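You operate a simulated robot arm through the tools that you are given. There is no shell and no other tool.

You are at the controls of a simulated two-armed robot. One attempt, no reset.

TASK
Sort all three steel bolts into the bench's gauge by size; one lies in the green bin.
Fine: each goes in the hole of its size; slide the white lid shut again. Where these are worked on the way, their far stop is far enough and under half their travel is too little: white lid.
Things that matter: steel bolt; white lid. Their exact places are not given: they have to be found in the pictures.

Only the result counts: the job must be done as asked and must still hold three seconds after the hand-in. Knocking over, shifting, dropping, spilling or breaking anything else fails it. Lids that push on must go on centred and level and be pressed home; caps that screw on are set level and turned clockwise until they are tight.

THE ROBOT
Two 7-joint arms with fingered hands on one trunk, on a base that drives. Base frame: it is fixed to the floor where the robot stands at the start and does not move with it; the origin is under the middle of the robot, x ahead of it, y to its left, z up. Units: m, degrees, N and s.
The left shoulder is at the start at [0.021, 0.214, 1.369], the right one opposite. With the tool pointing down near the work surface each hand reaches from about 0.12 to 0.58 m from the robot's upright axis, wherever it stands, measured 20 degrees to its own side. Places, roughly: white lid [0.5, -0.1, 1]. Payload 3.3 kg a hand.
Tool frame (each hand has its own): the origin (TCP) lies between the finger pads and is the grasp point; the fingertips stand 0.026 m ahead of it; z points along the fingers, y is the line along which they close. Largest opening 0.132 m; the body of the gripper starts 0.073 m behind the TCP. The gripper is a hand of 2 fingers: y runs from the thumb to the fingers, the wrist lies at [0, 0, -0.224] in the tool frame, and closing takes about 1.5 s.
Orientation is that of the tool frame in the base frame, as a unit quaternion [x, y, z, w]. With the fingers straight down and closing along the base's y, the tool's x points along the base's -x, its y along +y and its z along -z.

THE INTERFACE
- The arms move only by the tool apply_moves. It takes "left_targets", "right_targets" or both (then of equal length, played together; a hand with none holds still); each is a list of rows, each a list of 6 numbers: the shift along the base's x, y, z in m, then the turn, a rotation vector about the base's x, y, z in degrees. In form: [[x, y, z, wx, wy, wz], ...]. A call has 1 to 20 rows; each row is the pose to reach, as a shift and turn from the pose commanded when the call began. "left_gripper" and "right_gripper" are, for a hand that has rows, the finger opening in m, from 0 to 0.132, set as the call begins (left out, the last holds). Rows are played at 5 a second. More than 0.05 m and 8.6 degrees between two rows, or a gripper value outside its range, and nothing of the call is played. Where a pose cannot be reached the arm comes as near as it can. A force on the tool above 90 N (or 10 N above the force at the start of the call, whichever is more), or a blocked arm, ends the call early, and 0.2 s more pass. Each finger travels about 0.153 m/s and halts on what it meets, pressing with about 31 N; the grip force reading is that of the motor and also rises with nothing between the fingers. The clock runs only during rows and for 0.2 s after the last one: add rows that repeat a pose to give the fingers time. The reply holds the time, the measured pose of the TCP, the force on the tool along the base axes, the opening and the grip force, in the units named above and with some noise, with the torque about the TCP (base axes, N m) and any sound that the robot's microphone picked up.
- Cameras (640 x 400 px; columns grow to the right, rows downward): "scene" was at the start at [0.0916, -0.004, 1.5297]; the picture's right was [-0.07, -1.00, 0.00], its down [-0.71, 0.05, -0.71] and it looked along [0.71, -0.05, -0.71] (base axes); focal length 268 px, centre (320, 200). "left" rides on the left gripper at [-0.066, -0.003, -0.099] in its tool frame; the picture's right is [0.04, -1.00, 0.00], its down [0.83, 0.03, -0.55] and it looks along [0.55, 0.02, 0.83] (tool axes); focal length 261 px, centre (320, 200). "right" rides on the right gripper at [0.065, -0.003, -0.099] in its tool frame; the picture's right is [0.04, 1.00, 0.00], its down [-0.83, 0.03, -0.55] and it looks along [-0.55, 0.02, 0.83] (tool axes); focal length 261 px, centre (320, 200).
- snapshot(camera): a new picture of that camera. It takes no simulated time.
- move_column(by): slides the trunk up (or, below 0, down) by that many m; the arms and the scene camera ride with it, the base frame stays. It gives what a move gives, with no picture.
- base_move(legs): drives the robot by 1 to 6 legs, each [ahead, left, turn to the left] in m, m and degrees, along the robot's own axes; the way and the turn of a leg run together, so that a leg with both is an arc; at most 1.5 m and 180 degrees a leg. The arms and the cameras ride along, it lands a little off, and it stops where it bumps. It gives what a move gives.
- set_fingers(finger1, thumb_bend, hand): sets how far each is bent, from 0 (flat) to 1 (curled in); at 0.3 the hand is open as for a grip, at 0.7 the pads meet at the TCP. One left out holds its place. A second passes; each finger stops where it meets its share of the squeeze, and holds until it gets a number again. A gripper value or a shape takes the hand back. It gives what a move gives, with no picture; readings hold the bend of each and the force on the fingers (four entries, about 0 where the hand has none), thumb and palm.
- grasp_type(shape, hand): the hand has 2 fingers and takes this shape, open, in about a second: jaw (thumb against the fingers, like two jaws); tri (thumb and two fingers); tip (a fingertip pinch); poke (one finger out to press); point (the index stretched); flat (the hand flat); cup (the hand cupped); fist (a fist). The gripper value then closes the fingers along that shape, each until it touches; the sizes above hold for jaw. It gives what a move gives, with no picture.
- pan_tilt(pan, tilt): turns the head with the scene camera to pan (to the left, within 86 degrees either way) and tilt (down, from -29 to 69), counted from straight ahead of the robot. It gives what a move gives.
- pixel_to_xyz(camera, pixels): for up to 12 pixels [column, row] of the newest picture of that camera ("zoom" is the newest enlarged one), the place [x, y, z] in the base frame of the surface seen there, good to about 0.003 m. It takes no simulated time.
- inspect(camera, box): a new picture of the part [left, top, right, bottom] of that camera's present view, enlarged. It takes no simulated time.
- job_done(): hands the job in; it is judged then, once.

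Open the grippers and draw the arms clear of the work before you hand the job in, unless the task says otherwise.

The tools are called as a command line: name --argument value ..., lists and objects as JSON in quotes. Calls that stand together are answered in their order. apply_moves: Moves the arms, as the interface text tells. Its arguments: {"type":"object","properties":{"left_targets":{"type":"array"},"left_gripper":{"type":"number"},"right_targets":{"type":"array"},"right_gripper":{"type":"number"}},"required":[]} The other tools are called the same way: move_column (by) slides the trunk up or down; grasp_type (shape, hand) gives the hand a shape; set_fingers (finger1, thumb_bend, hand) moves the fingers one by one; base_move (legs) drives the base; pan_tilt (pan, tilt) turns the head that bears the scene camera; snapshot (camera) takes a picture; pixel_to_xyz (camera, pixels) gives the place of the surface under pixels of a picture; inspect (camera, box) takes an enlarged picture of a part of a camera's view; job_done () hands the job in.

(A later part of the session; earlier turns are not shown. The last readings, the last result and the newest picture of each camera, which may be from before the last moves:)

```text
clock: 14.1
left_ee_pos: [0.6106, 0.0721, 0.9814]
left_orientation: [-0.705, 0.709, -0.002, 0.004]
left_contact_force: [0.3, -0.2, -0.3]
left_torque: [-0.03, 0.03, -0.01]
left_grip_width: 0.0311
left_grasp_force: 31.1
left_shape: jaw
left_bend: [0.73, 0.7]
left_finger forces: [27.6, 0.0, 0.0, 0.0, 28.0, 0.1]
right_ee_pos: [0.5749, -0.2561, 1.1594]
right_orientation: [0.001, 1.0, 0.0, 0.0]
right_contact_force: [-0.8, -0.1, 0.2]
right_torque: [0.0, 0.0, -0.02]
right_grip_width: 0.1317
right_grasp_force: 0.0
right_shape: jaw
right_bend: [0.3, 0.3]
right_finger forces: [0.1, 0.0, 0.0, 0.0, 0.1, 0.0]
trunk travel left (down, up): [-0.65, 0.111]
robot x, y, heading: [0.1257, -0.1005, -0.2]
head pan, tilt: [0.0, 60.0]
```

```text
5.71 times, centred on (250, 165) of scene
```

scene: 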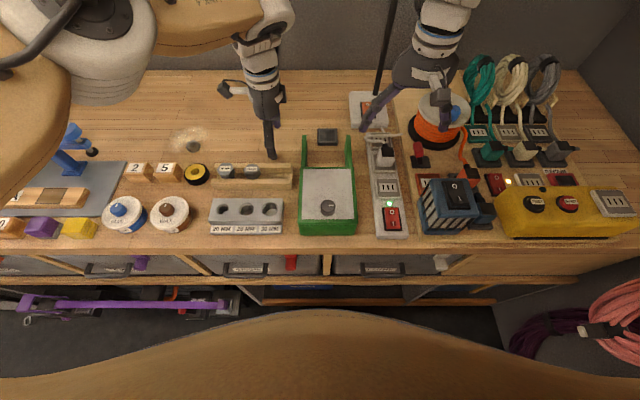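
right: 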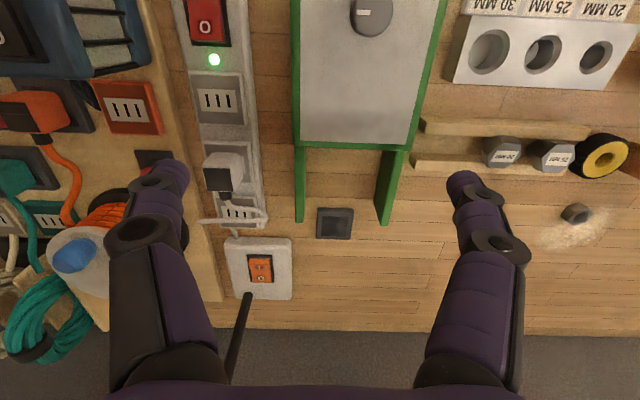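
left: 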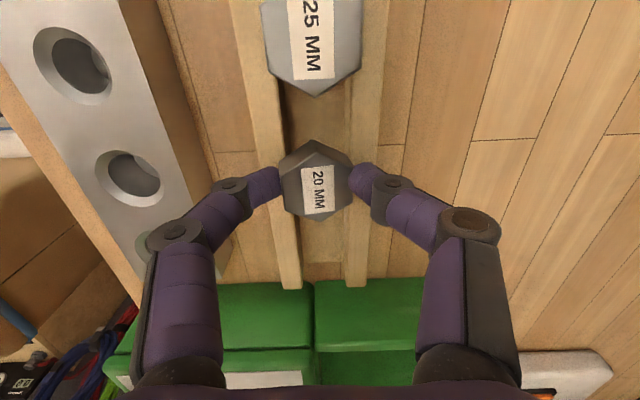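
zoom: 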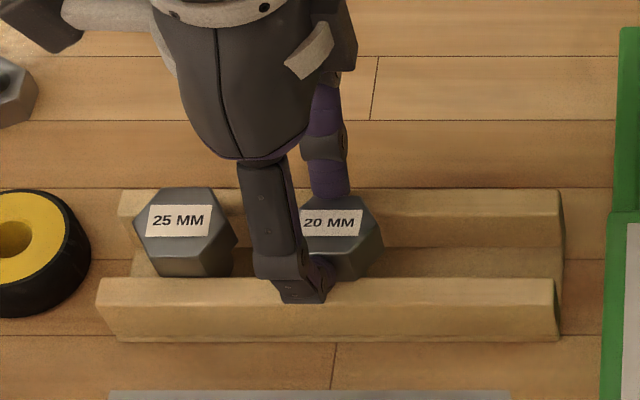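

Gripped: width 0.031, about 28 N on each finger. I lift straight up 60 mm and check the bolt hangs straight.

apply_moves --left_targets '[[0, 0, 0.01, 0, 0, 0], [0, 0, 0.025, 0, 0, 0], [0, 0, 0.04, 0, 0, 0], [0, 0, 0.055, 0, 0, 0], [0, 0, 0.065, 0, 0, 0], [0, 0, 0.065, 0, 0, 0]]'

snapshot --camera "left"

inspect --camera "scene" --box '[200, 110, 300, 200]'

inspect --camera "right" --box '[440, 60, 640, 200]'

```text
clock: 15.5
left_ee_pos: [0.611, 0.0715, 1.045]
left_orientation: [-0.705, 0.709, -0.002, 0.004]
left_contact_force: [0.8, 0.2, -1.3]
left_torque: [0.0, 0.01, -0.02]
left_grip_width: 0.0309
left_grasp_force: 30.9
left_shape: jaw
left_bend: [0.73, 0.7]
left_finger forces: [27.6, 0.0, 0.1, 0.1, 27.9, 0.0]
right_ee_pos: [0.5759, -0.2565, 1.1591]
right_orientation: [0.002, 1.0, 0.0, 0.0]
right_contact_force: [0.0, -0.2, -0.4]
right_torque: [0.01, 0.0, 0.02]
right_grip_width: 0.1319
right_grasp_force: 0.1
right_shape: jaw
right_bend: [0.3, 0.3]
right_finger forces: [0.1, 0.0, 0.0, 0.0, 0.1, 0.0]
trunk travel left (down, up): [-0.65, 0.111]
robot x, y, heading: [0.1304, -0.098, -0.2]
head pan, tilt: [0.0, 60.0]
```

```text
taken
```

left: 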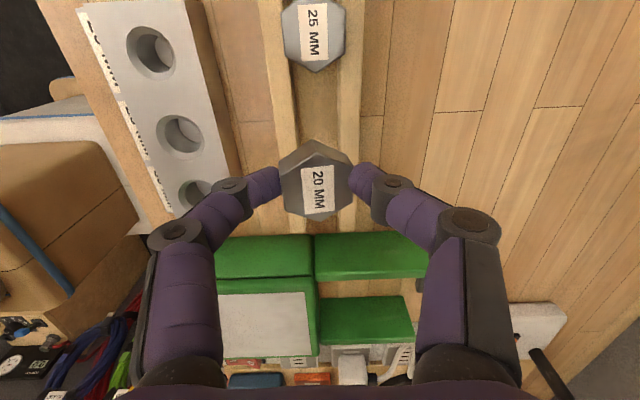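

```text
4.44 times, centred on (250, 155) of scene
```

zoom: 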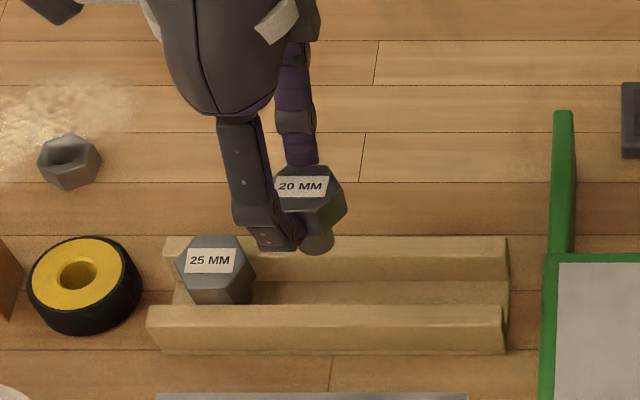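

```text
2.86 times, centred on (540, 130) of right
```

zoom: 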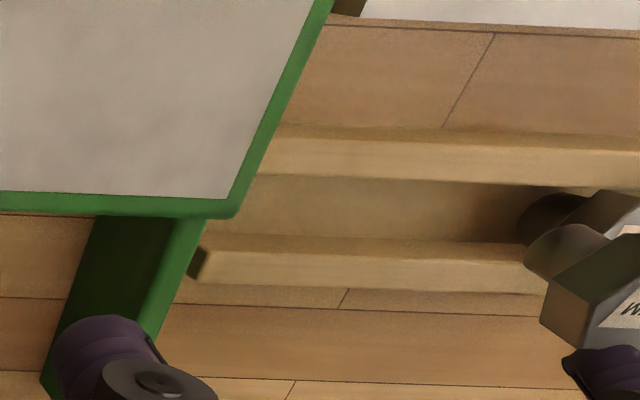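

The 20 MM bolt came out with its shank below it. I zoom in on how it sits in the fingers.

inspect --camera "left" --box '[250, 120, 390, 240]'

inspect --camera "scene" --box '[245, 135, 295, 175]'

```text
3.33 times, centred on (320, 180) of left
```

zoom: 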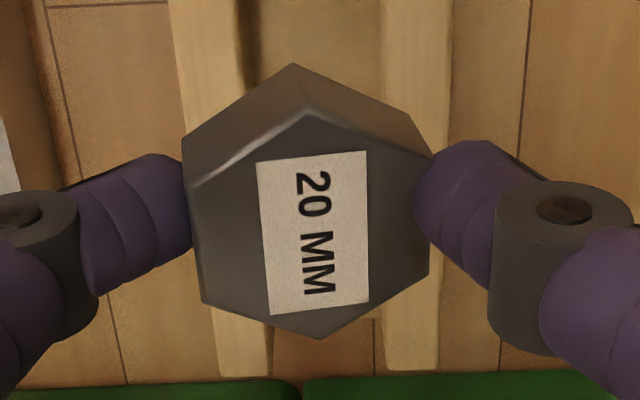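

```text
10.00 times, centred on (270, 155) of scene
```

zoom: 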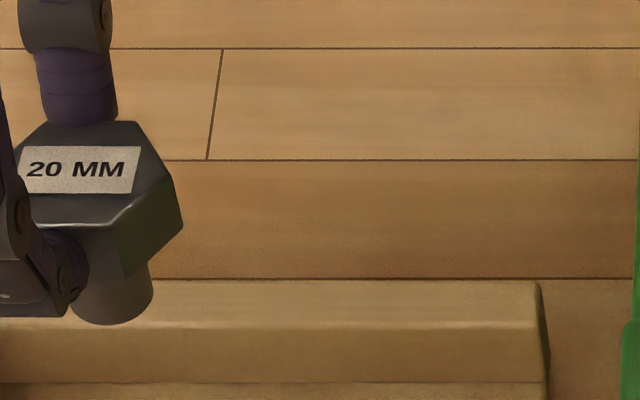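

The bolt sits centred but leans about 8° in the fingers (bottom toward −x). I move over the 20 mm hole (≈0.5045, 0.129) and tilt the hand −8° about y so the bolt stands upright.

apply_moves --left_targets '[[-0.027, 0.0145, 0, 0, -2, 0], [-0.054, 0.029, 0, 0, -4, 0], [-0.081, 0.0435, 0, 0, -6, 0], [-0.108, 0.0575, 0, 0, -8, 0], [-0.108, 0.0575, 0, 0, -8, 0], [-0.108, 0.0575, 0, 0, -8, 0]]'

snapshot --camera "left"

inspect --camera "scene" --box '[190, 140, 300, 240]'

inspect --camera "left" --box '[230, 100, 410, 250]'

```text
clock: 16.9
left_ee_pos: [0.4984, 0.1284, 1.0471]
left_orientation: [-0.703, 0.707, -0.052, 0.054]
left_contact_force: [-0.2, 0.9, -1.0]
left_torque: [0.01, 0.0, 0.01]
left_grip_width: 0.0309
left_grasp_force: 31.3
left_shape: jaw
left_bend: [0.73, 0.7]
left_finger forces: [27.8, 0.1, 0.0, 0.1, 28.0, 0.0]
right_ee_pos: [0.5743, -0.2553, 1.1583]
right_orientation: [0.001, 1.0, 0.0, 0.0]
right_contact_force: [-0.8, -0.5, -0.8]
right_torque: [-0.03, -0.06, 0.04]
right_grip_width: 0.1318
right_grasp_force: 0.1
right_shape: jaw
right_bend: [0.3, 0.3]
right_finger forces: [0.0, 0.0, 0.0, 0.0, 0.0, 0.0]
trunk travel left (down, up): [-0.65, 0.111]
robot x, y, heading: [0.1307, -0.0983, -0.2]
head pan, tilt: [0.0, 60.0]
```

```text
taken
```

left: 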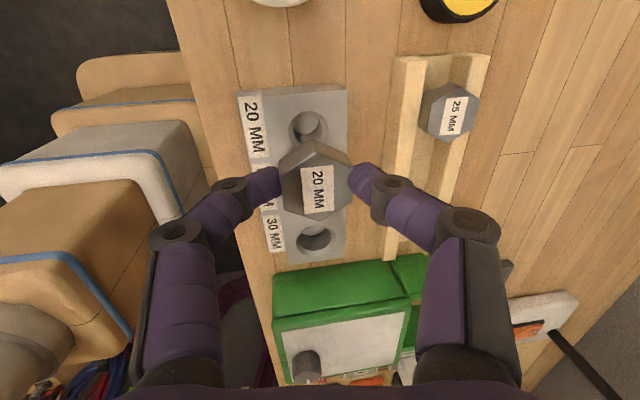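

```text
4.00 times, centred on (245, 190) of scene
```

zoom: 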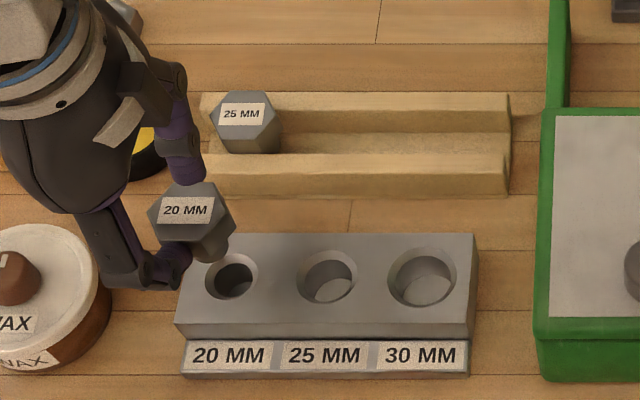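

```text
2.67 times, centred on (320, 175) of left
```

zoom: 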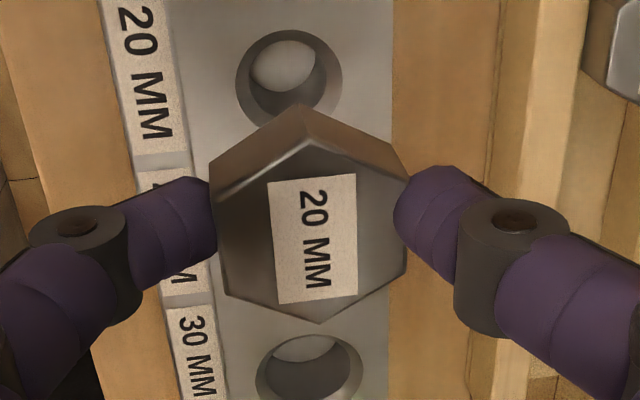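

The bolt hovers left-behind the 20 mm hole in the scene view. I zoom tightly on it and measure shank and hole rim points.

inspect --camera "scene" --box '[220, 175, 270, 225]'

pixel_to_xyz --camera "left" --pixels '[[318, 190], [307, 110], [290, 128], [325, 128], [318, 222], [298, 240], [332, 240], [300, 200], [340, 200], [313, 258], [245, 100], [345, 100]]'

```text
8.00 times, centred on (245, 200) of scene
```

zoom: 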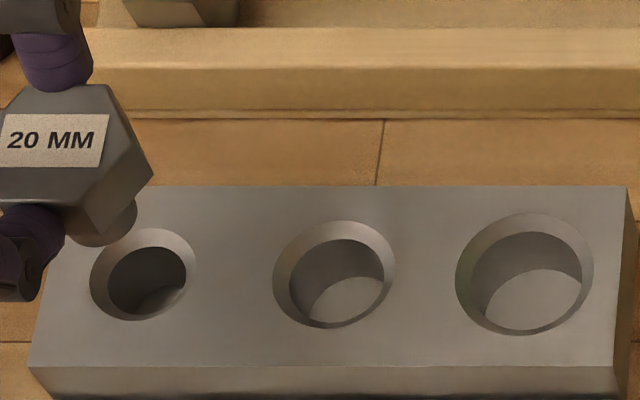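

```text
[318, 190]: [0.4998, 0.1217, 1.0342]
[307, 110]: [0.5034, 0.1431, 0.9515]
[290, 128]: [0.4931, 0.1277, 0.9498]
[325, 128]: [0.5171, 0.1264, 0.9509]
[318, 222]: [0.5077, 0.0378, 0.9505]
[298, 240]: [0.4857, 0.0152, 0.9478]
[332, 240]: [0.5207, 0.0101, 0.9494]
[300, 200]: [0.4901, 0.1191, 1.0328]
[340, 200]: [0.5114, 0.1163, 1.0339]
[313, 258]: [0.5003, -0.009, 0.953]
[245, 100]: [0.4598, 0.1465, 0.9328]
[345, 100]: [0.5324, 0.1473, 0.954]
```

By the scene view the shank is within a few mm of the hole; combined estimates ask for about +3.5 mm x and +1.5 mm y. I shift and lower until the shank is just above the gauge top, then look again.

apply_moves --left_targets '[[0.0035, 0.0015, 0, 0, 0, 0], [0.0035, 0.0015, -0.015, 0, 0, 0], [0.0035, 0.0015, -0.03, 0, 0, 0], [0.0035, 0.0015, -0.03, 0, 0, 0], [0.0035, 0.0015, -0.03, 0, 0, 0]]'

inspect --camera "scene" --box '[200, 175, 270, 225]'

snapshot --camera "left"

inspect --camera "left" --box '[230, 100, 410, 250]'

```text
clock: 18.1
left_ee_pos: [0.5046, 0.1297, 1.017]
left_orientation: [-0.703, 0.707, -0.051, 0.054]
left_contact_force: [0.3, 0.3, -1.3]
left_torque: [-0.03, -0.02, 0.0]
left_grip_width: 0.0307
left_grasp_force: 31.1
left_shape: jaw
left_bend: [0.73, 0.7]
left_finger forces: [27.8, 0.0, 0.1, 0.0, 27.9, 0.1]
right_ee_pos: [0.5742, -0.2558, 1.1577]
right_orientation: [0.002, 1.0, 0.001, -0.001]
right_contact_force: [0.2, -0.2, 0.6]
right_torque: [-0.01, 0.0, 0.02]
right_grip_width: 0.132
right_grasp_force: 0.2
right_shape: jaw
right_bend: [0.3, 0.3]
right_finger forces: [0.1, 0.1, 0.1, 0.1, 0.0, 0.0]
trunk travel left (down, up): [-0.65, 0.111]
robot x, y, heading: [0.1315, -0.0981, -0.5]
head pan, tilt: [0.0, 60.0]
```

```text
8.00 times, centred on (235, 200) of scene
```

zoom: 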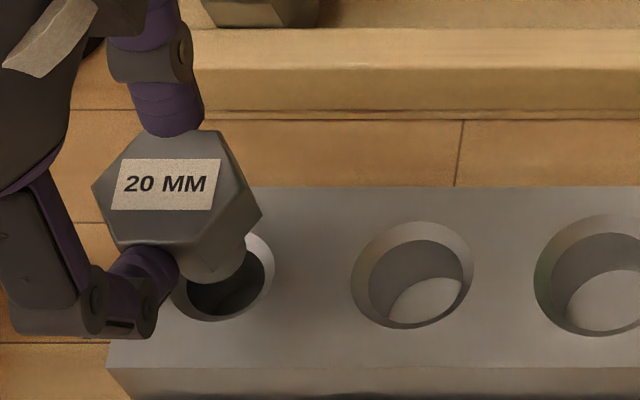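

```text
taken
```

left: 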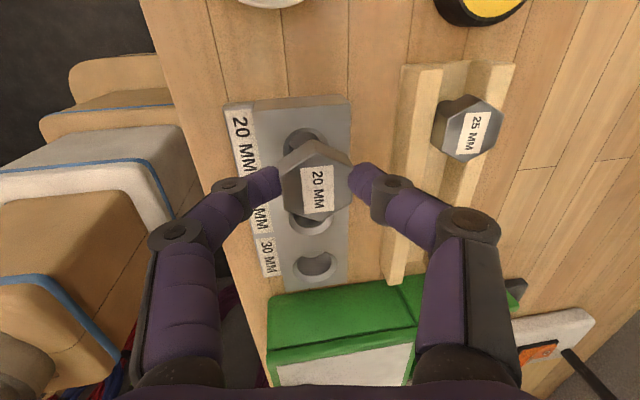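

```text
2.67 times, centred on (320, 175) of left
```

zoom: 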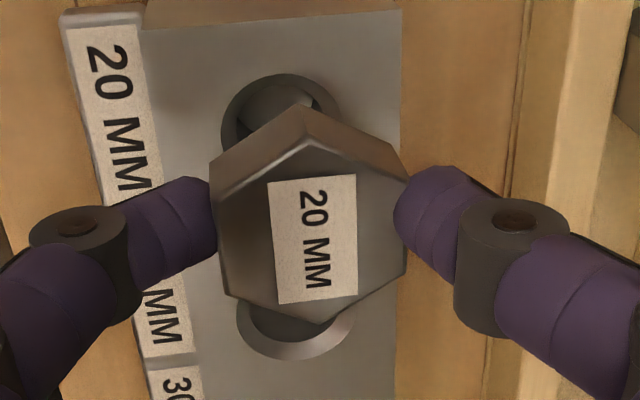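

Shank bottom at zoom (211,253) maps to about (0.506,0.133), the hole centre to (0.505,0.133): aligned within 2 mm. I lower in small steps watching force.

apply_moves --left_targets '[[-0.0005, 0, -0.005, 0, 0, 0], [-0.0005, 0, -0.01, 0, 0, 0], [-0.0005, 0, -0.014, 0, 0, 0], [-0.0005, 0, -0.018, 0, 0, 0], [-0.0005, 0, -0.018, 0, 0, 0]]'

inspect --camera "scene" --box '[200, 175, 270, 225]'

inspect --camera "left" --box '[230, 100, 410, 250]'

```text
clock: 19.3
left_ee_pos: [0.5035, 0.1317, 0.9976]
left_orientation: [-0.703, 0.708, -0.051, 0.053]
left_contact_force: [0.4, -0.2, -1.9]
left_torque: [0.01, -0.02, 0.0]
left_grip_width: 0.0308
left_grasp_force: 31.5
left_shape: jaw
left_bend: [0.73, 0.7]
left_finger forces: [27.7, 0.0, 0.1, 0.1, 27.8, 0.0]
right_ee_pos: [0.575, -0.2566, 1.1592]
right_orientation: [0.002, 1.0, 0.0, 0.0]
right_contact_force: [0.7, 0.5, 0.6]
right_torque: [-0.01, -0.03, 0.02]
right_grip_width: 0.132
right_grasp_force: 0.2
right_shape: jaw
right_bend: [0.3, 0.3]
right_finger forces: [0.0, 0.0, 0.1, 0.0, 0.1, 0.1]
trunk travel left (down, up): [-0.65, 0.111]
robot x, y, heading: [0.1307, -0.0985, -0.2]
head pan, tilt: [0.0, 60.0]
```

```text
8.00 times, centred on (235, 200) of scene
```

zoom: 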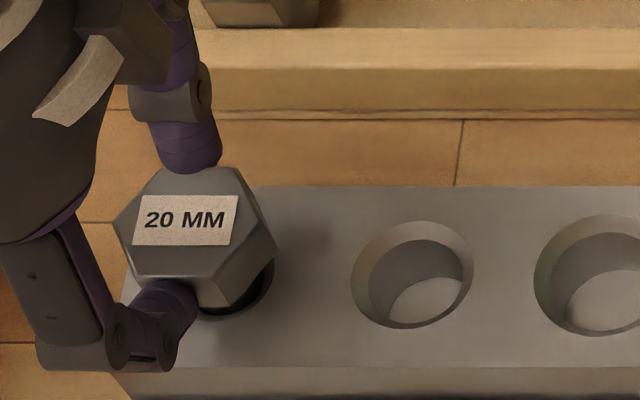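

```text
2.67 times, centred on (320, 175) of left
```

zoom: 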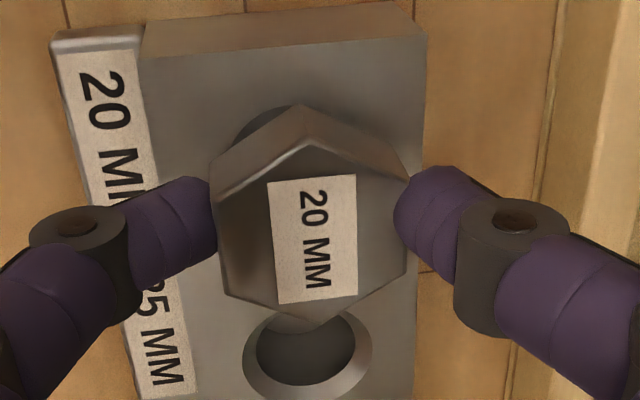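

No contact force yet and the shank is entering the hole. I lower another 12 mm so the head is just above the gauge face.

apply_moves --left_targets '[[0, 0, -0.004, 0, 0, 0], [0, 0, -0.008, 0, 0, 0], [0, 0, -0.012, 0, 0, 0], [0, 0, -0.012, 0, 0, 0]]'

inspect --camera "scene" --box '[200, 175, 270, 225]'

inspect --camera "left" --box '[230, 100, 410, 250]'

```text
clock: 20.3
left_ee_pos: [0.5048, 0.1288, 0.9858]
left_orientation: [-0.703, 0.707, -0.051, 0.054]
left_contact_force: [0.9, 0.0, -1.2]
left_torque: [0.04, -0.02, 0.0]
left_grip_width: 0.0307
left_grasp_force: 30.6
left_shape: jaw
left_bend: [0.73, 0.7]
left_finger forces: [27.8, 0.0, 0.0, 0.0, 27.9, 0.0]
right_ee_pos: [0.5757, -0.2551, 1.1576]
right_orientation: [0.002, 1.0, -0.001, -0.001]
right_contact_force: [-0.2, 0.2, -0.4]
right_torque: [0.0, -0.01, 0.01]
right_grip_width: 0.1318
right_grasp_force: 0.0
right_shape: jaw
right_bend: [0.3, 0.3]
right_finger forces: [0.0, 0.0, 0.0, 0.0, 0.1, 0.0]
trunk travel left (down, up): [-0.65, 0.111]
robot x, y, heading: [0.1333, -0.0983, -0.2]
head pan, tilt: [0.0, 60.0]
```

```text
8.00 times, centred on (235, 200) of scene
```

zoom: 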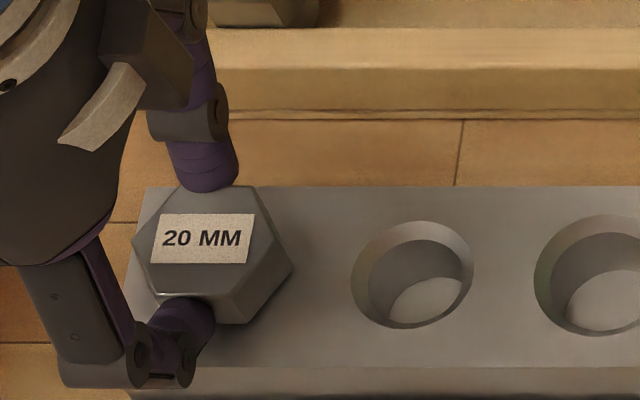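

```text
2.67 times, centred on (320, 175) of left
```

zoom: 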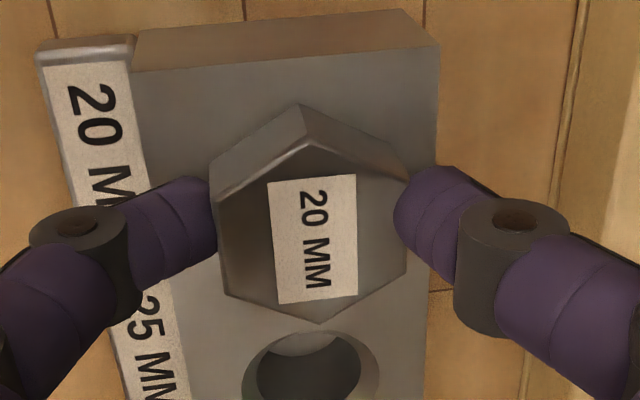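

The head is almost flush on the gauge with no side force. I lower 2 mm more and open the fingers.

apply_moves --left_targets '[[0, 0, -0.002, 0, 0, 0], [0, 0, -0.002, 0, 0, 0]]'

apply_moves --left_targets '[[0, 0, 0, 0, 0, 0], [0, 0, 0, 0, 0, 0], [0, 0, 0, 0, 0, 0], [0, 0, 0, 0, 0, 0]]' --left_gripper 0.07

inspect --camera "scene" --box '[200, 175, 270, 225]'

inspect --camera "left" --box '[230, 100, 410, 250]'

```text
clock: 20.9
left_ee_pos: [0.5047, 0.1307, 0.9839]
left_orientation: [-0.704, 0.707, -0.052, 0.054]
left_contact_force: [-1.2, -0.3, 3.5]
left_torque: [-0.03, 0.06, -0.01]
left_grip_width: 0.0311
left_grasp_force: 30.9
left_shape: jaw
left_bend: [0.73, 0.7]
left_finger forces: [28.8, 0.0, 0.0, 0.0, 28.5, 0.0]
right_ee_pos: [0.5747, -0.2573, 1.159]
right_orientation: [0.002, 1.0, 0.0, 0.0]
right_contact_force: [0.2, 0.6, -0.1]
right_torque: [-0.02, 0.02, -0.01]
right_grip_width: 0.1318
right_grasp_force: 0.0
right_shape: jaw
right_bend: [0.3, 0.3]
right_finger forces: [0.0, 0.1, 0.0, 0.0, 0.1, 0.1]
trunk travel left (down, up): [-0.65, 0.111]
robot x, y, heading: [0.1343, -0.1009, -0.3]
head pan, tilt: [0.0, 60.0]
```

```text
clock: 21.9
left_ee_pos: [0.505, 0.1305, 0.9836]
left_orientation: [-0.703, 0.707, -0.051, 0.054]
left_contact_force: [0.3, -0.1, 0.3]
left_torque: [-0.06, 0.01, -0.01]
left_grip_width: 0.0693
left_grasp_force: 0.1
left_shape: jaw
left_bend: [0.72, 0.7]
left_finger forces: [0.1, 0.0, 0.1, 0.0, 0.0, 0.0]
right_ee_pos: [0.5739, -0.2566, 1.16]
right_orientation: [0.002, 1.0, 0.0, 0.0]
right_contact_force: [0.4, -1.1, 0.5]
right_torque: [0.04, -0.01, 0.03]
right_grip_width: 0.1319
right_grasp_force: 0.1
right_shape: jaw
right_bend: [0.3, 0.3]
right_finger forces: [0.1, 0.0, 0.0, 0.1, 0.0, 0.0]
trunk travel left (down, up): [-0.65, 0.111]
robot x, y, heading: [0.1297, -0.1003, -0.2]
head pan, tilt: [0.0, 60.0]
```

```text
8.00 times, centred on (235, 200) of scene
```

zoom: 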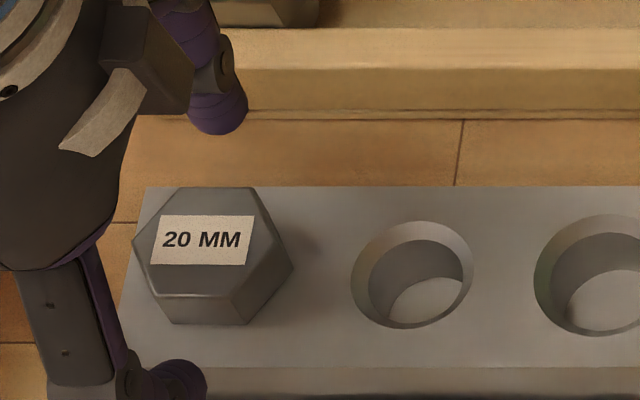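

```text
2.67 times, centred on (320, 175) of left
```

zoom: 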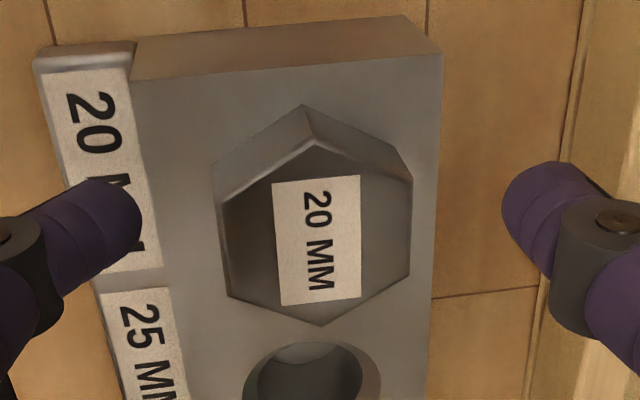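

The 20 MM bolt is seated flush in its hole. I lift, level the hand and move over the 25 MM bolt at (0.6105,0.1345).

apply_moves --left_targets '[[0, 0, 0.03, 0, 0, 0], [0, 0, 0.065, 0, 0, 0], [0.026, 0.001, 0.068, 0, 2, 0], [0.053, 0.002, 0.068, 0, 4, 0], [0.08, 0.003, 0.068, 0, 6, 0], [0.106, 0.004, 0.068, 0, 8, 0], [0.106, 0.004, 0.068, 0, 8, 0], [0.106, 0.004, 0.068, 0, 8, 0]]'

snapshot --camera "left"

inspect --camera "left" --box '[270, 90, 370, 190]'

inspect --camera "scene" --box '[190, 140, 300, 240]'

```text
clock: 23.7
left_ee_pos: [0.6094, 0.136, 1.0512]
left_orientation: [-0.704, 0.71, -0.002, 0.005]
left_contact_force: [-0.8, 1.0, 0.2]
left_torque: [0.0, 0.0, -0.01]
left_grip_width: 0.0697
left_grasp_force: 0.1
left_shape: jaw
left_bend: [0.72, 0.7]
left_finger forces: [0.1, 0.1, 0.0, 0.0, 0.1, 0.0]
right_ee_pos: [0.5749, -0.2566, 1.1577]
right_orientation: [0.001, 1.0, 0.0, 0.0]
right_contact_force: [0.0, 0.1, 1.1]
right_torque: [0.01, 0.03, -0.06]
right_grip_width: 0.1318
right_grasp_force: 0.0
right_shape: jaw
right_bend: [0.3, 0.3]
right_finger forces: [0.0, 0.1, 0.0, 0.0, 0.0, 0.0]
trunk travel left (down, up): [-0.65, 0.111]
robot x, y, heading: [0.1294, -0.0997, -0.3]
head pan, tilt: [0.0, 60.0]
```

```text
taken
```

left: 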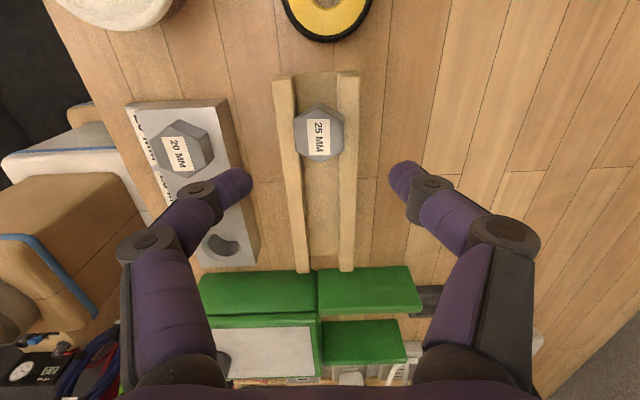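

```text
4.00 times, centred on (320, 140) of left
```

zoom: 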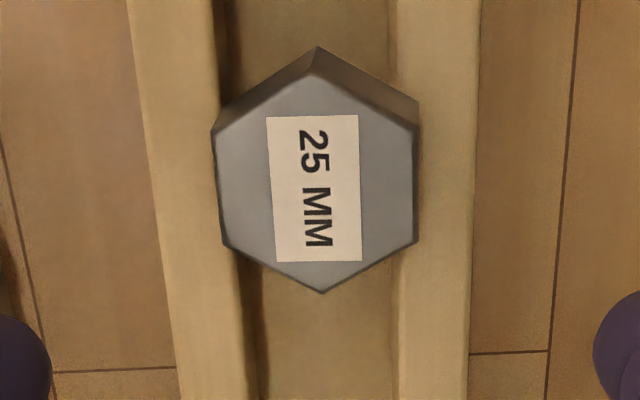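

```text
4.00 times, centred on (245, 190) of scene
```

zoom: 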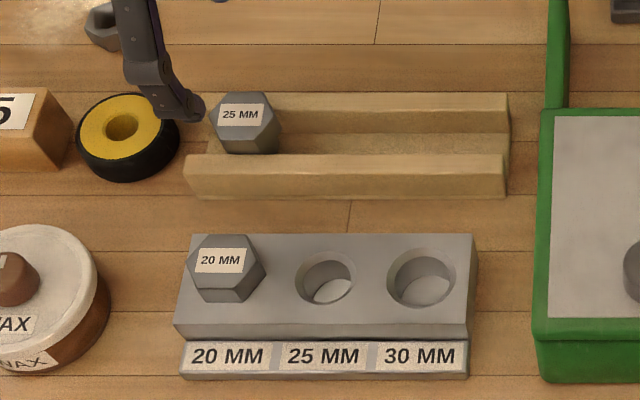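

The 25 MM head is centred (zoom 319,185) and upright. I descend to TCP z≈0.982 and close.

apply_moves --left_targets '[[0, 0.001, -0.02, 0, 0, 0], [0, 0.001, -0.04, 0, 0, 0], [0, 0.001, -0.055, 0, 0, 0], [0, 0.001, -0.064, 0, 0, 0], [0, 0.001, -0.069, 0, 0, 0], [0, 0.001, -0.069, 0, 0, 0]]'

apply_moves --left_targets '[[0, 0, 0, 0, 0, 0], [0, 0, 0, 0, 0, 0], [0, 0, 0, 0, 0, 0], [0, 0, 0, 0, 0, 0], [0, 0, 0, 0, 0, 0]]' --left_gripper 0.0

snapshot --camera "left"

```text
clock: 25.1
left_ee_pos: [0.6088, 0.1363, 0.9839]
left_orientation: [-0.705, 0.71, -0.001, 0.004]
left_contact_force: [0.6, -0.6, -0.5]
left_torque: [0.03, -0.01, 0.0]
left_grip_width: 0.0694
left_grasp_force: 0.0
left_shape: jaw
left_bend: [0.72, 0.7]
left_finger forces: [0.1, 0.0, 0.1, 0.0, 0.0, 0.0]
right_ee_pos: [0.5746, -0.256, 1.1582]
right_orientation: [0.002, 1.0, 0.001, 0.0]
right_contact_force: [0.6, -0.5, -0.3]
right_torque: [0.0, 0.0, -0.02]
right_grip_width: 0.1322
right_grasp_force: 0.1
right_shape: jaw
right_bend: [0.3, 0.3]
right_finger forces: [0.0, 0.0, 0.0, 0.0, 0.0, 0.0]
trunk travel left (down, up): [-0.65, 0.111]
robot x, y, heading: [0.1309, -0.0992, -0.1]
head pan, tilt: [0.0, 60.0]
```

```text
clock: 26.3
left_ee_pos: [0.6096, 0.1366, 0.9819]
left_orientation: [-0.705, 0.709, -0.001, 0.004]
left_contact_force: [0.6, 0.5, -0.6]
left_torque: [-0.01, -0.03, -0.01]
left_grip_width: 0.0305
left_grasp_force: 31.0
left_shape: jaw
left_bend: [0.73, 0.7]
left_finger forces: [27.7, 0.1, 0.1, 0.0, 28.7, 0.0]
right_ee_pos: [0.5747, -0.2549, 1.1582]
right_orientation: [0.002, 1.0, 0.0, 0.0]
right_contact_force: [0.4, 0.3, 1.1]
right_torque: [-0.02, -0.01, 0.0]
right_grip_width: 0.132
right_grasp_force: 0.2
right_shape: jaw
right_bend: [0.3, 0.3]
right_finger forces: [0.1, 0.1, 0.0, 0.1, 0.0, 0.1]
trunk travel left (down, up): [-0.65, 0.111]
robot x, y, heading: [0.1295, -0.1019, -0.2]
head pan, tilt: [0.0, 60.0]
```

```text
taken
```

left: 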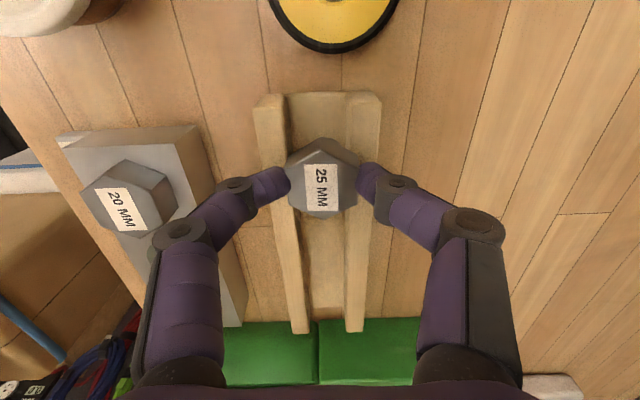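

Gripped (28 N each). I lift straight up 65 mm and check it.

apply_moves --left_targets '[[0, 0, 0.01, 0, 0, 0], [0, 0, 0.025, 0, 0, 0], [0, 0, 0.04, 0, 0, 0], [0, 0, 0.055, 0, 0, 0], [0, 0, 0.065, 0, 0, 0], [0, 0, 0.065, 0, 0, 0]]'

inspect --camera "left" --box '[250, 120, 390, 240]'

inspect --camera "scene" --box '[200, 110, 300, 200]'

```text
clock: 27.7
left_ee_pos: [0.6114, 0.1367, 1.0463]
left_orientation: [-0.705, 0.709, -0.001, 0.004]
left_contact_force: [0.9, 0.4, -1.3]
left_torque: [0.04, 0.0, -0.02]
left_grip_width: 0.0301
left_grasp_force: 31.4
left_shape: jaw
left_bend: [0.73, 0.7]
left_finger forces: [29.0, 0.1, 0.0, 0.0, 28.8, 0.0]
right_ee_pos: [0.5737, -0.2554, 1.1586]
right_orientation: [0.002, 1.0, 0.0, 0.0]
right_contact_force: [0.1, -0.5, 0.8]
right_torque: [0.0, -0.03, -0.01]
right_grip_width: 0.132
right_grasp_force: 0.0
right_shape: jaw
right_bend: [0.3, 0.3]
right_finger forces: [0.0, 0.1, 0.0, 0.0, 0.0, 0.0]
trunk travel left (down, up): [-0.65, 0.111]
robot x, y, heading: [0.1331, -0.1012, -0.2]
head pan, tilt: [0.0, 60.0]
```

```text
3.33 times, centred on (320, 180) of left
```

zoom: 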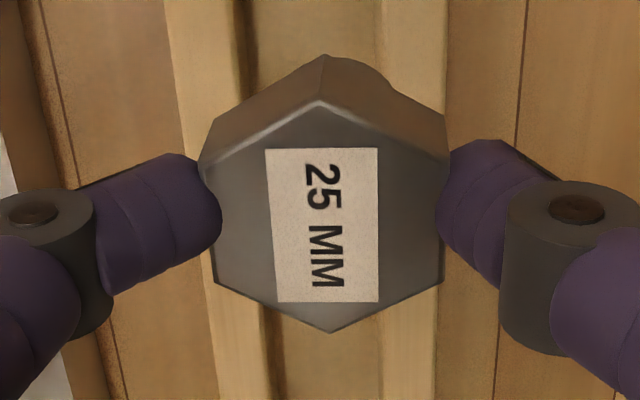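

```text
4.44 times, centred on (250, 155) of scene
```

zoom: 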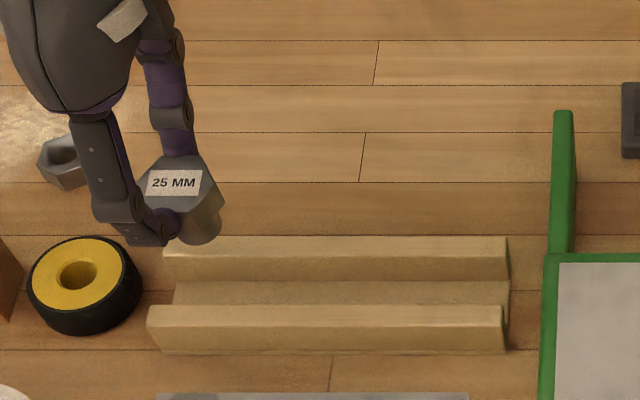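

The 25 MM bolt is lifted; the shank peeks out a bit to the right in the left view. I zoom in from the scene camera to judge its tilt.

inspect --camera "scene" --box '[215, 135, 265, 175]'

inspect --camera "left" --box '[285, 120, 365, 190]'

```text
10.00 times, centred on (240, 155) of scene
```

zoom: 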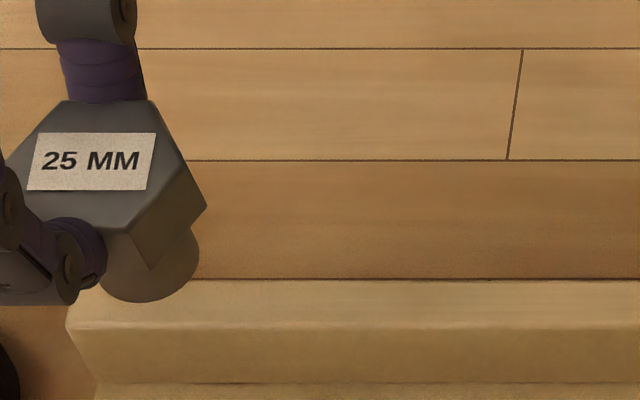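

```text
5.71 times, centred on (325, 155) of left
```

zoom: 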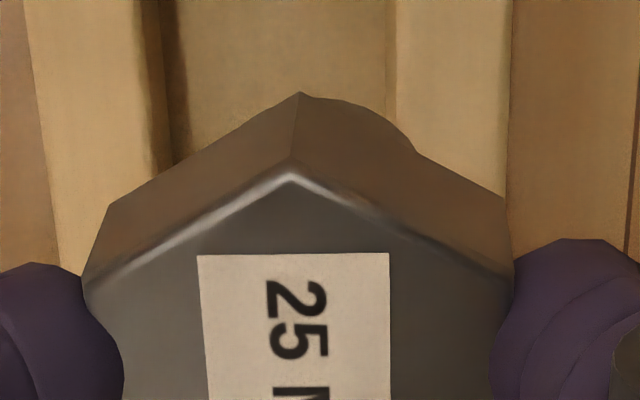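

The 25 MM bolt leans about 4° with its bottom toward +x. I carry it over the 25 mm hole (≈0.507,0.074), tilting +4° about y.

apply_moves --left_targets '[[-0.026, -0.016, 0, 0, 1, 0], [-0.052, -0.032, 0, 0, 2, 0], [-0.078, -0.048, 0, 0, 3, 0], [-0.104, -0.064, 0, 0, 4, 0], [-0.104, -0.064, -0.01, 0, 4, 0], [-0.104, -0.064, -0.015, 0, 4, 0], [-0.104, -0.064, -0.015, 0, 4, 0]]'

inspect --camera "scene" --box '[210, 175, 280, 225]'

snapshot --camera "left"

inspect --camera "left" --box '[230, 100, 410, 250]'

```text
clock: 29.3
left_ee_pos: [0.5066, 0.0718, 1.0351]
left_orientation: [-0.705, 0.709, 0.023, -0.02]
left_contact_force: [-0.7, -0.2, -0.8]
left_torque: [0.0, 0.01, 0.01]
left_grip_width: 0.0302
left_grasp_force: 31.5
left_shape: jaw
left_bend: [0.73, 0.7]
left_finger forces: [28.7, 0.0, 0.1, 0.0, 28.6, 0.1]
right_ee_pos: [0.5749, -0.2563, 1.1581]
right_orientation: [0.002, 1.0, 0.0, 0.0]
right_contact_force: [-0.3, 0.0, -0.5]
right_torque: [-0.04, 0.0, 0.0]
right_grip_width: 0.1319
right_grasp_force: 0.0
right_shape: jaw
right_bend: [0.3, 0.3]
right_finger forces: [0.0, 0.0, 0.0, 0.0, 0.1, 0.0]
trunk travel left (down, up): [-0.65, 0.111]
robot x, y, heading: [0.1295, -0.1018, -0.1]
head pan, tilt: [0.0, 60.0]
```

```text
8.00 times, centred on (245, 200) of scene
```

zoom: 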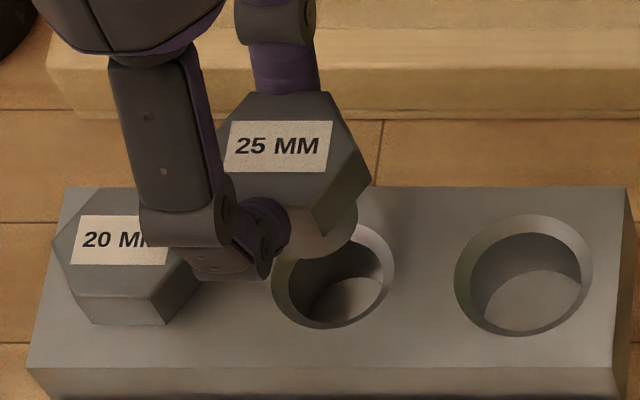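

```text
taken
```

left: 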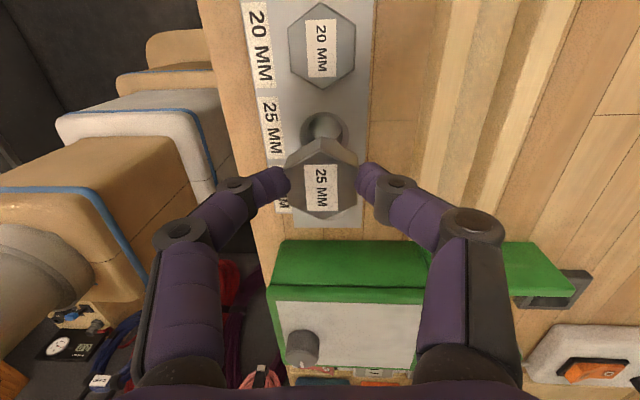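

```text
2.67 times, centred on (320, 175) of left
```

zoom: 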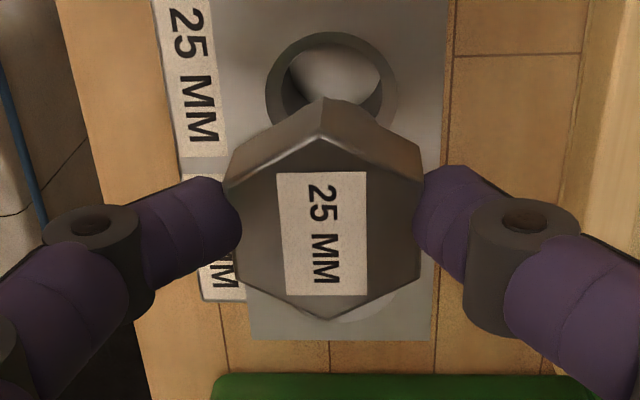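

Both views put the shank about 2 mm too far in +x from the 25 mm hole. I correct and lower to just over the gauge.

apply_moves --left_targets '[[-0.002, 0.0008, 0, 0, 0, 0], [-0.002, 0.0008, -0.01, 0, 0, 0], [-0.002, 0.0008, -0.02, 0, 0, 0], [-0.002, 0.0008, -0.02, 0, 0, 0]]'

inspect --camera "scene" --box '[210, 175, 280, 225]'

inspect --camera "left" --box '[230, 100, 410, 250]'

```text
clock: 30.3
left_ee_pos: [0.5042, 0.0745, 1.0142]
left_orientation: [-0.704, 0.709, 0.022, -0.02]
left_contact_force: [0.0, 0.1, -0.8]
left_torque: [0.01, 0.02, 0.01]
left_grip_width: 0.03
left_grasp_force: 30.9
left_shape: jaw
left_bend: [0.73, 0.7]
left_finger forces: [28.7, 0.0, 0.1, 0.0, 28.7, 0.1]
right_ee_pos: [0.5749, -0.2565, 1.1589]
right_orientation: [0.001, 1.0, 0.0, 0.0]
right_contact_force: [0.4, 0.8, 0.5]
right_torque: [-0.01, 0.02, -0.02]
right_grip_width: 0.1319
right_grasp_force: 0.1
right_shape: jaw
right_bend: [0.3, 0.3]
right_finger forces: [0.1, 0.1, 0.0, 0.1, 0.1, 0.1]
trunk travel left (down, up): [-0.65, 0.111]
robot x, y, heading: [0.1267, -0.1003, -0.3]
head pan, tilt: [0.0, 60.0]
```

```text
8.00 times, centred on (245, 200) of scene
```

zoom: 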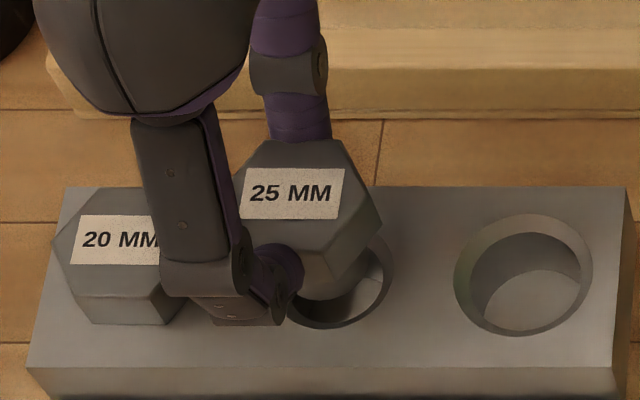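

```text
2.67 times, centred on (320, 175) of left
```

zoom: 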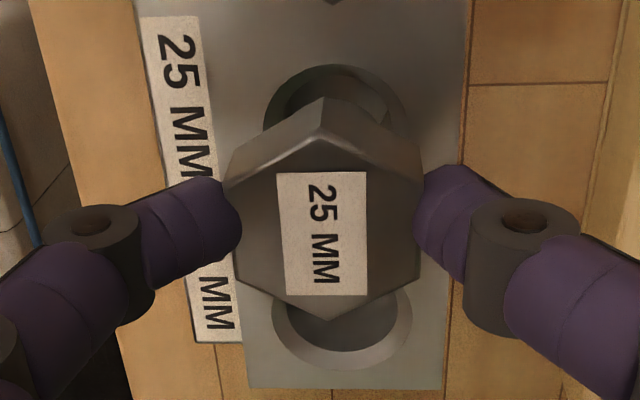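

Aligned within about 1.3 mm. I nudge back slightly and lower in small steps.

apply_moves --left_targets '[[0.0007, -0.0007, -0.005, 0, 0, 0], [0.0007, -0.0007, -0.01, 0, 0, 0], [0.0007, -0.0007, -0.014, 0, 0, 0], [0.0007, -0.0007, -0.018, 0, 0, 0], [0.0007, -0.0007, -0.018, 0, 0, 0]]'

inspect --camera "scene" --box '[210, 175, 280, 225]'

inspect --camera "left" --box '[230, 100, 410, 250]'

```text
clock: 31.5
left_ee_pos: [0.5066, 0.0729, 0.9959]
left_orientation: [-0.704, 0.709, 0.022, -0.021]
left_contact_force: [-0.5, 0.0, -1.5]
left_torque: [-0.06, -0.02, -0.03]
left_grip_width: 0.0303
left_grasp_force: 30.9
left_shape: jaw
left_bend: [0.73, 0.7]
left_finger forces: [28.7, 0.0, 0.0, 0.0, 28.6, 0.0]
right_ee_pos: [0.5747, -0.2555, 1.1584]
right_orientation: [0.002, 1.0, 0.0, 0.0]
right_contact_force: [-0.2, -1.1, 0.2]
right_torque: [0.01, -0.06, -0.01]
right_grip_width: 0.1319
right_grasp_force: 0.1
right_shape: jaw
right_bend: [0.3, 0.3]
right_finger forces: [0.0, 0.1, 0.0, 0.0, 0.0, 0.0]
trunk travel left (down, up): [-0.65, 0.111]
robot x, y, heading: [0.1306, -0.0983, -0.2]
head pan, tilt: [0.0, 60.0]
```

```text
8.00 times, centred on (245, 200) of scene
```

zoom: 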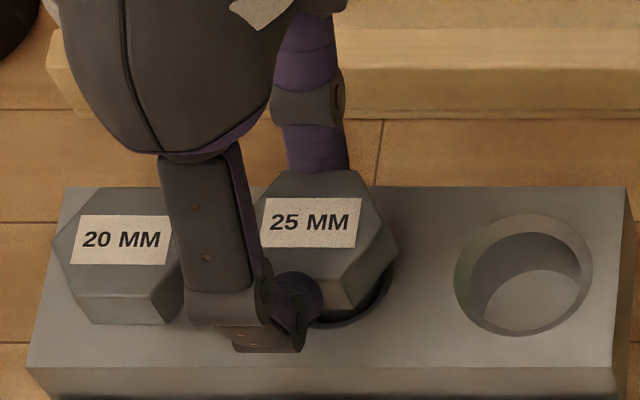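

```text
2.67 times, centred on (320, 175) of left
```

zoom: 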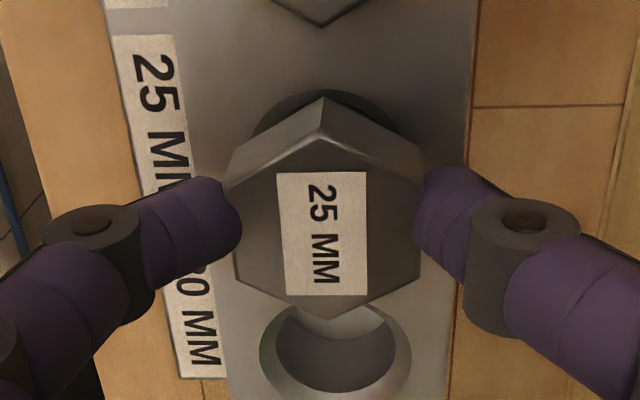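

No contact and the shank is in the chamfer. I lower another 12 mm.

apply_moves --left_targets '[[0, 0, -0.004, 0, 0, 0], [0, 0, -0.008, 0, 0, 0], [0, 0, -0.0115, 0, 0, 0], [0, 0, -0.0115, 0, 0, 0]]'

inspect --camera "scene" --box '[210, 175, 280, 225]'

```text
clock: 32.5
left_ee_pos: [0.5051, 0.0733, 0.9831]
left_orientation: [-0.705, 0.708, 0.023, -0.021]
left_contact_force: [0.8, 0.0, 3.2]
left_torque: [0.03, -0.03, -0.04]
left_grip_width: 0.0304
left_grasp_force: 31.4
left_shape: jaw
left_bend: [0.73, 0.7]
left_finger forces: [29.1, 0.0, 0.0, 0.0, 29.4, 0.0]
right_ee_pos: [0.5746, -0.2556, 1.1584]
right_orientation: [0.001, 1.0, -0.001, 0.0]
right_contact_force: [0.2, 1.1, -0.3]
right_torque: [0.01, -0.01, 0.0]
right_grip_width: 0.1319
right_grasp_force: 0.0
right_shape: jaw
right_bend: [0.3, 0.3]
right_finger forces: [0.1, 0.0, 0.1, 0.1, 0.0, 0.0]
trunk travel left (down, up): [-0.65, 0.111]
robot x, y, heading: [0.1279, -0.0975, -0.2]
head pan, tilt: [0.0, 60.0]
```

```text
8.00 times, centred on (245, 200) of scene
```

zoom: 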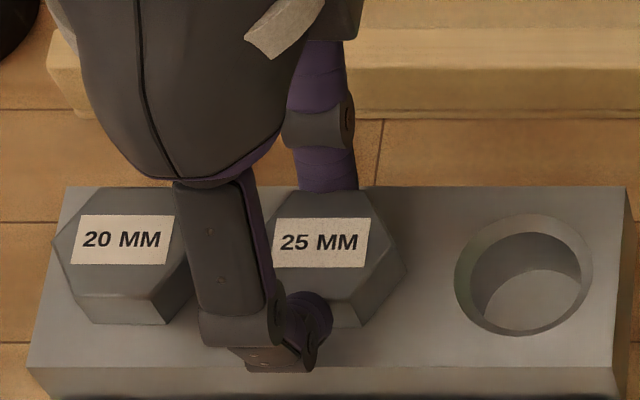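

A small upward force of about 4 N shows the head seated. I open the left fingers and lift away.

apply_moves --left_targets '[[0, 0, 0, 0, 0, 0], [0, 0, 0, 0, 0, 0], [0, 0, 0, 0, 0, 0], [0, 0, 0.02, 0, 0, 0], [0, 0, 0.05, 0, 0, 0], [0, 0, 0.09, 0, 0, 0], [0, 0.03, 0.12, 0, -4, 0], [0, 0.06, 0.14, 0, -4, 0], [0, 0.06, 0.14, 0, -4, 0]]' --left_gripper 0.07

inspect --camera "scene" --box '[200, 170, 290, 230]'

snapshot --camera "left"

```text
clock: 34.5
left_ee_pos: [0.5021, 0.1336, 1.1233]
left_orientation: [-0.705, 0.709, -0.002, 0.004]
left_contact_force: [-0.6, -1.2, -0.8]
left_torque: [0.0, 0.02, -0.04]
left_grip_width: 0.0695
left_grasp_force: 0.1
left_shape: jaw
left_bend: [0.72, 0.7]
left_finger forces: [0.0, 0.1, 0.1, 0.0, 0.1, 0.1]
right_ee_pos: [0.5734, -0.2569, 1.1579]
right_orientation: [0.002, 1.0, 0.0, 0.001]
right_contact_force: [0.8, 0.3, 0.3]
right_torque: [0.0, -0.04, 0.0]
right_grip_width: 0.1321
right_grasp_force: 0.1
right_shape: jaw
right_bend: [0.3, 0.3]
right_finger forces: [0.1, 0.0, 0.0, 0.1, 0.1, 0.1]
trunk travel left (down, up): [-0.65, 0.111]
robot x, y, heading: [0.1295, -0.1022, -0.3]
head pan, tilt: [0.0, 60.0]
```

```text
6.67 times, centred on (245, 200) of scene
```

zoom: 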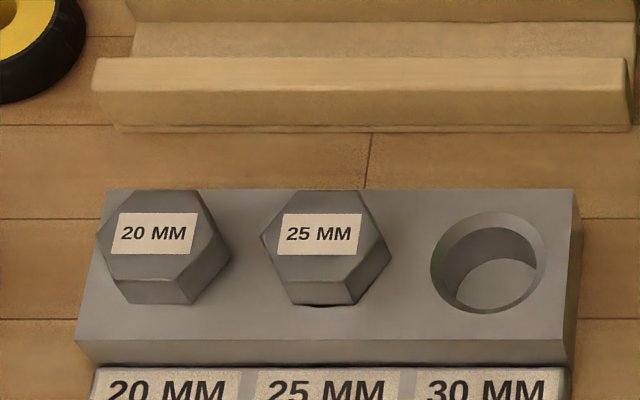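

```text
taken
```

left: 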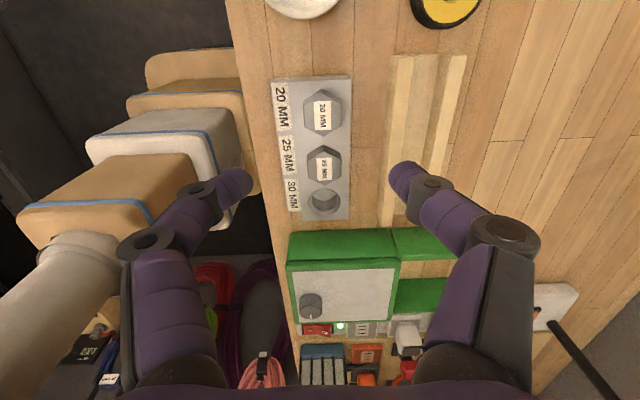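

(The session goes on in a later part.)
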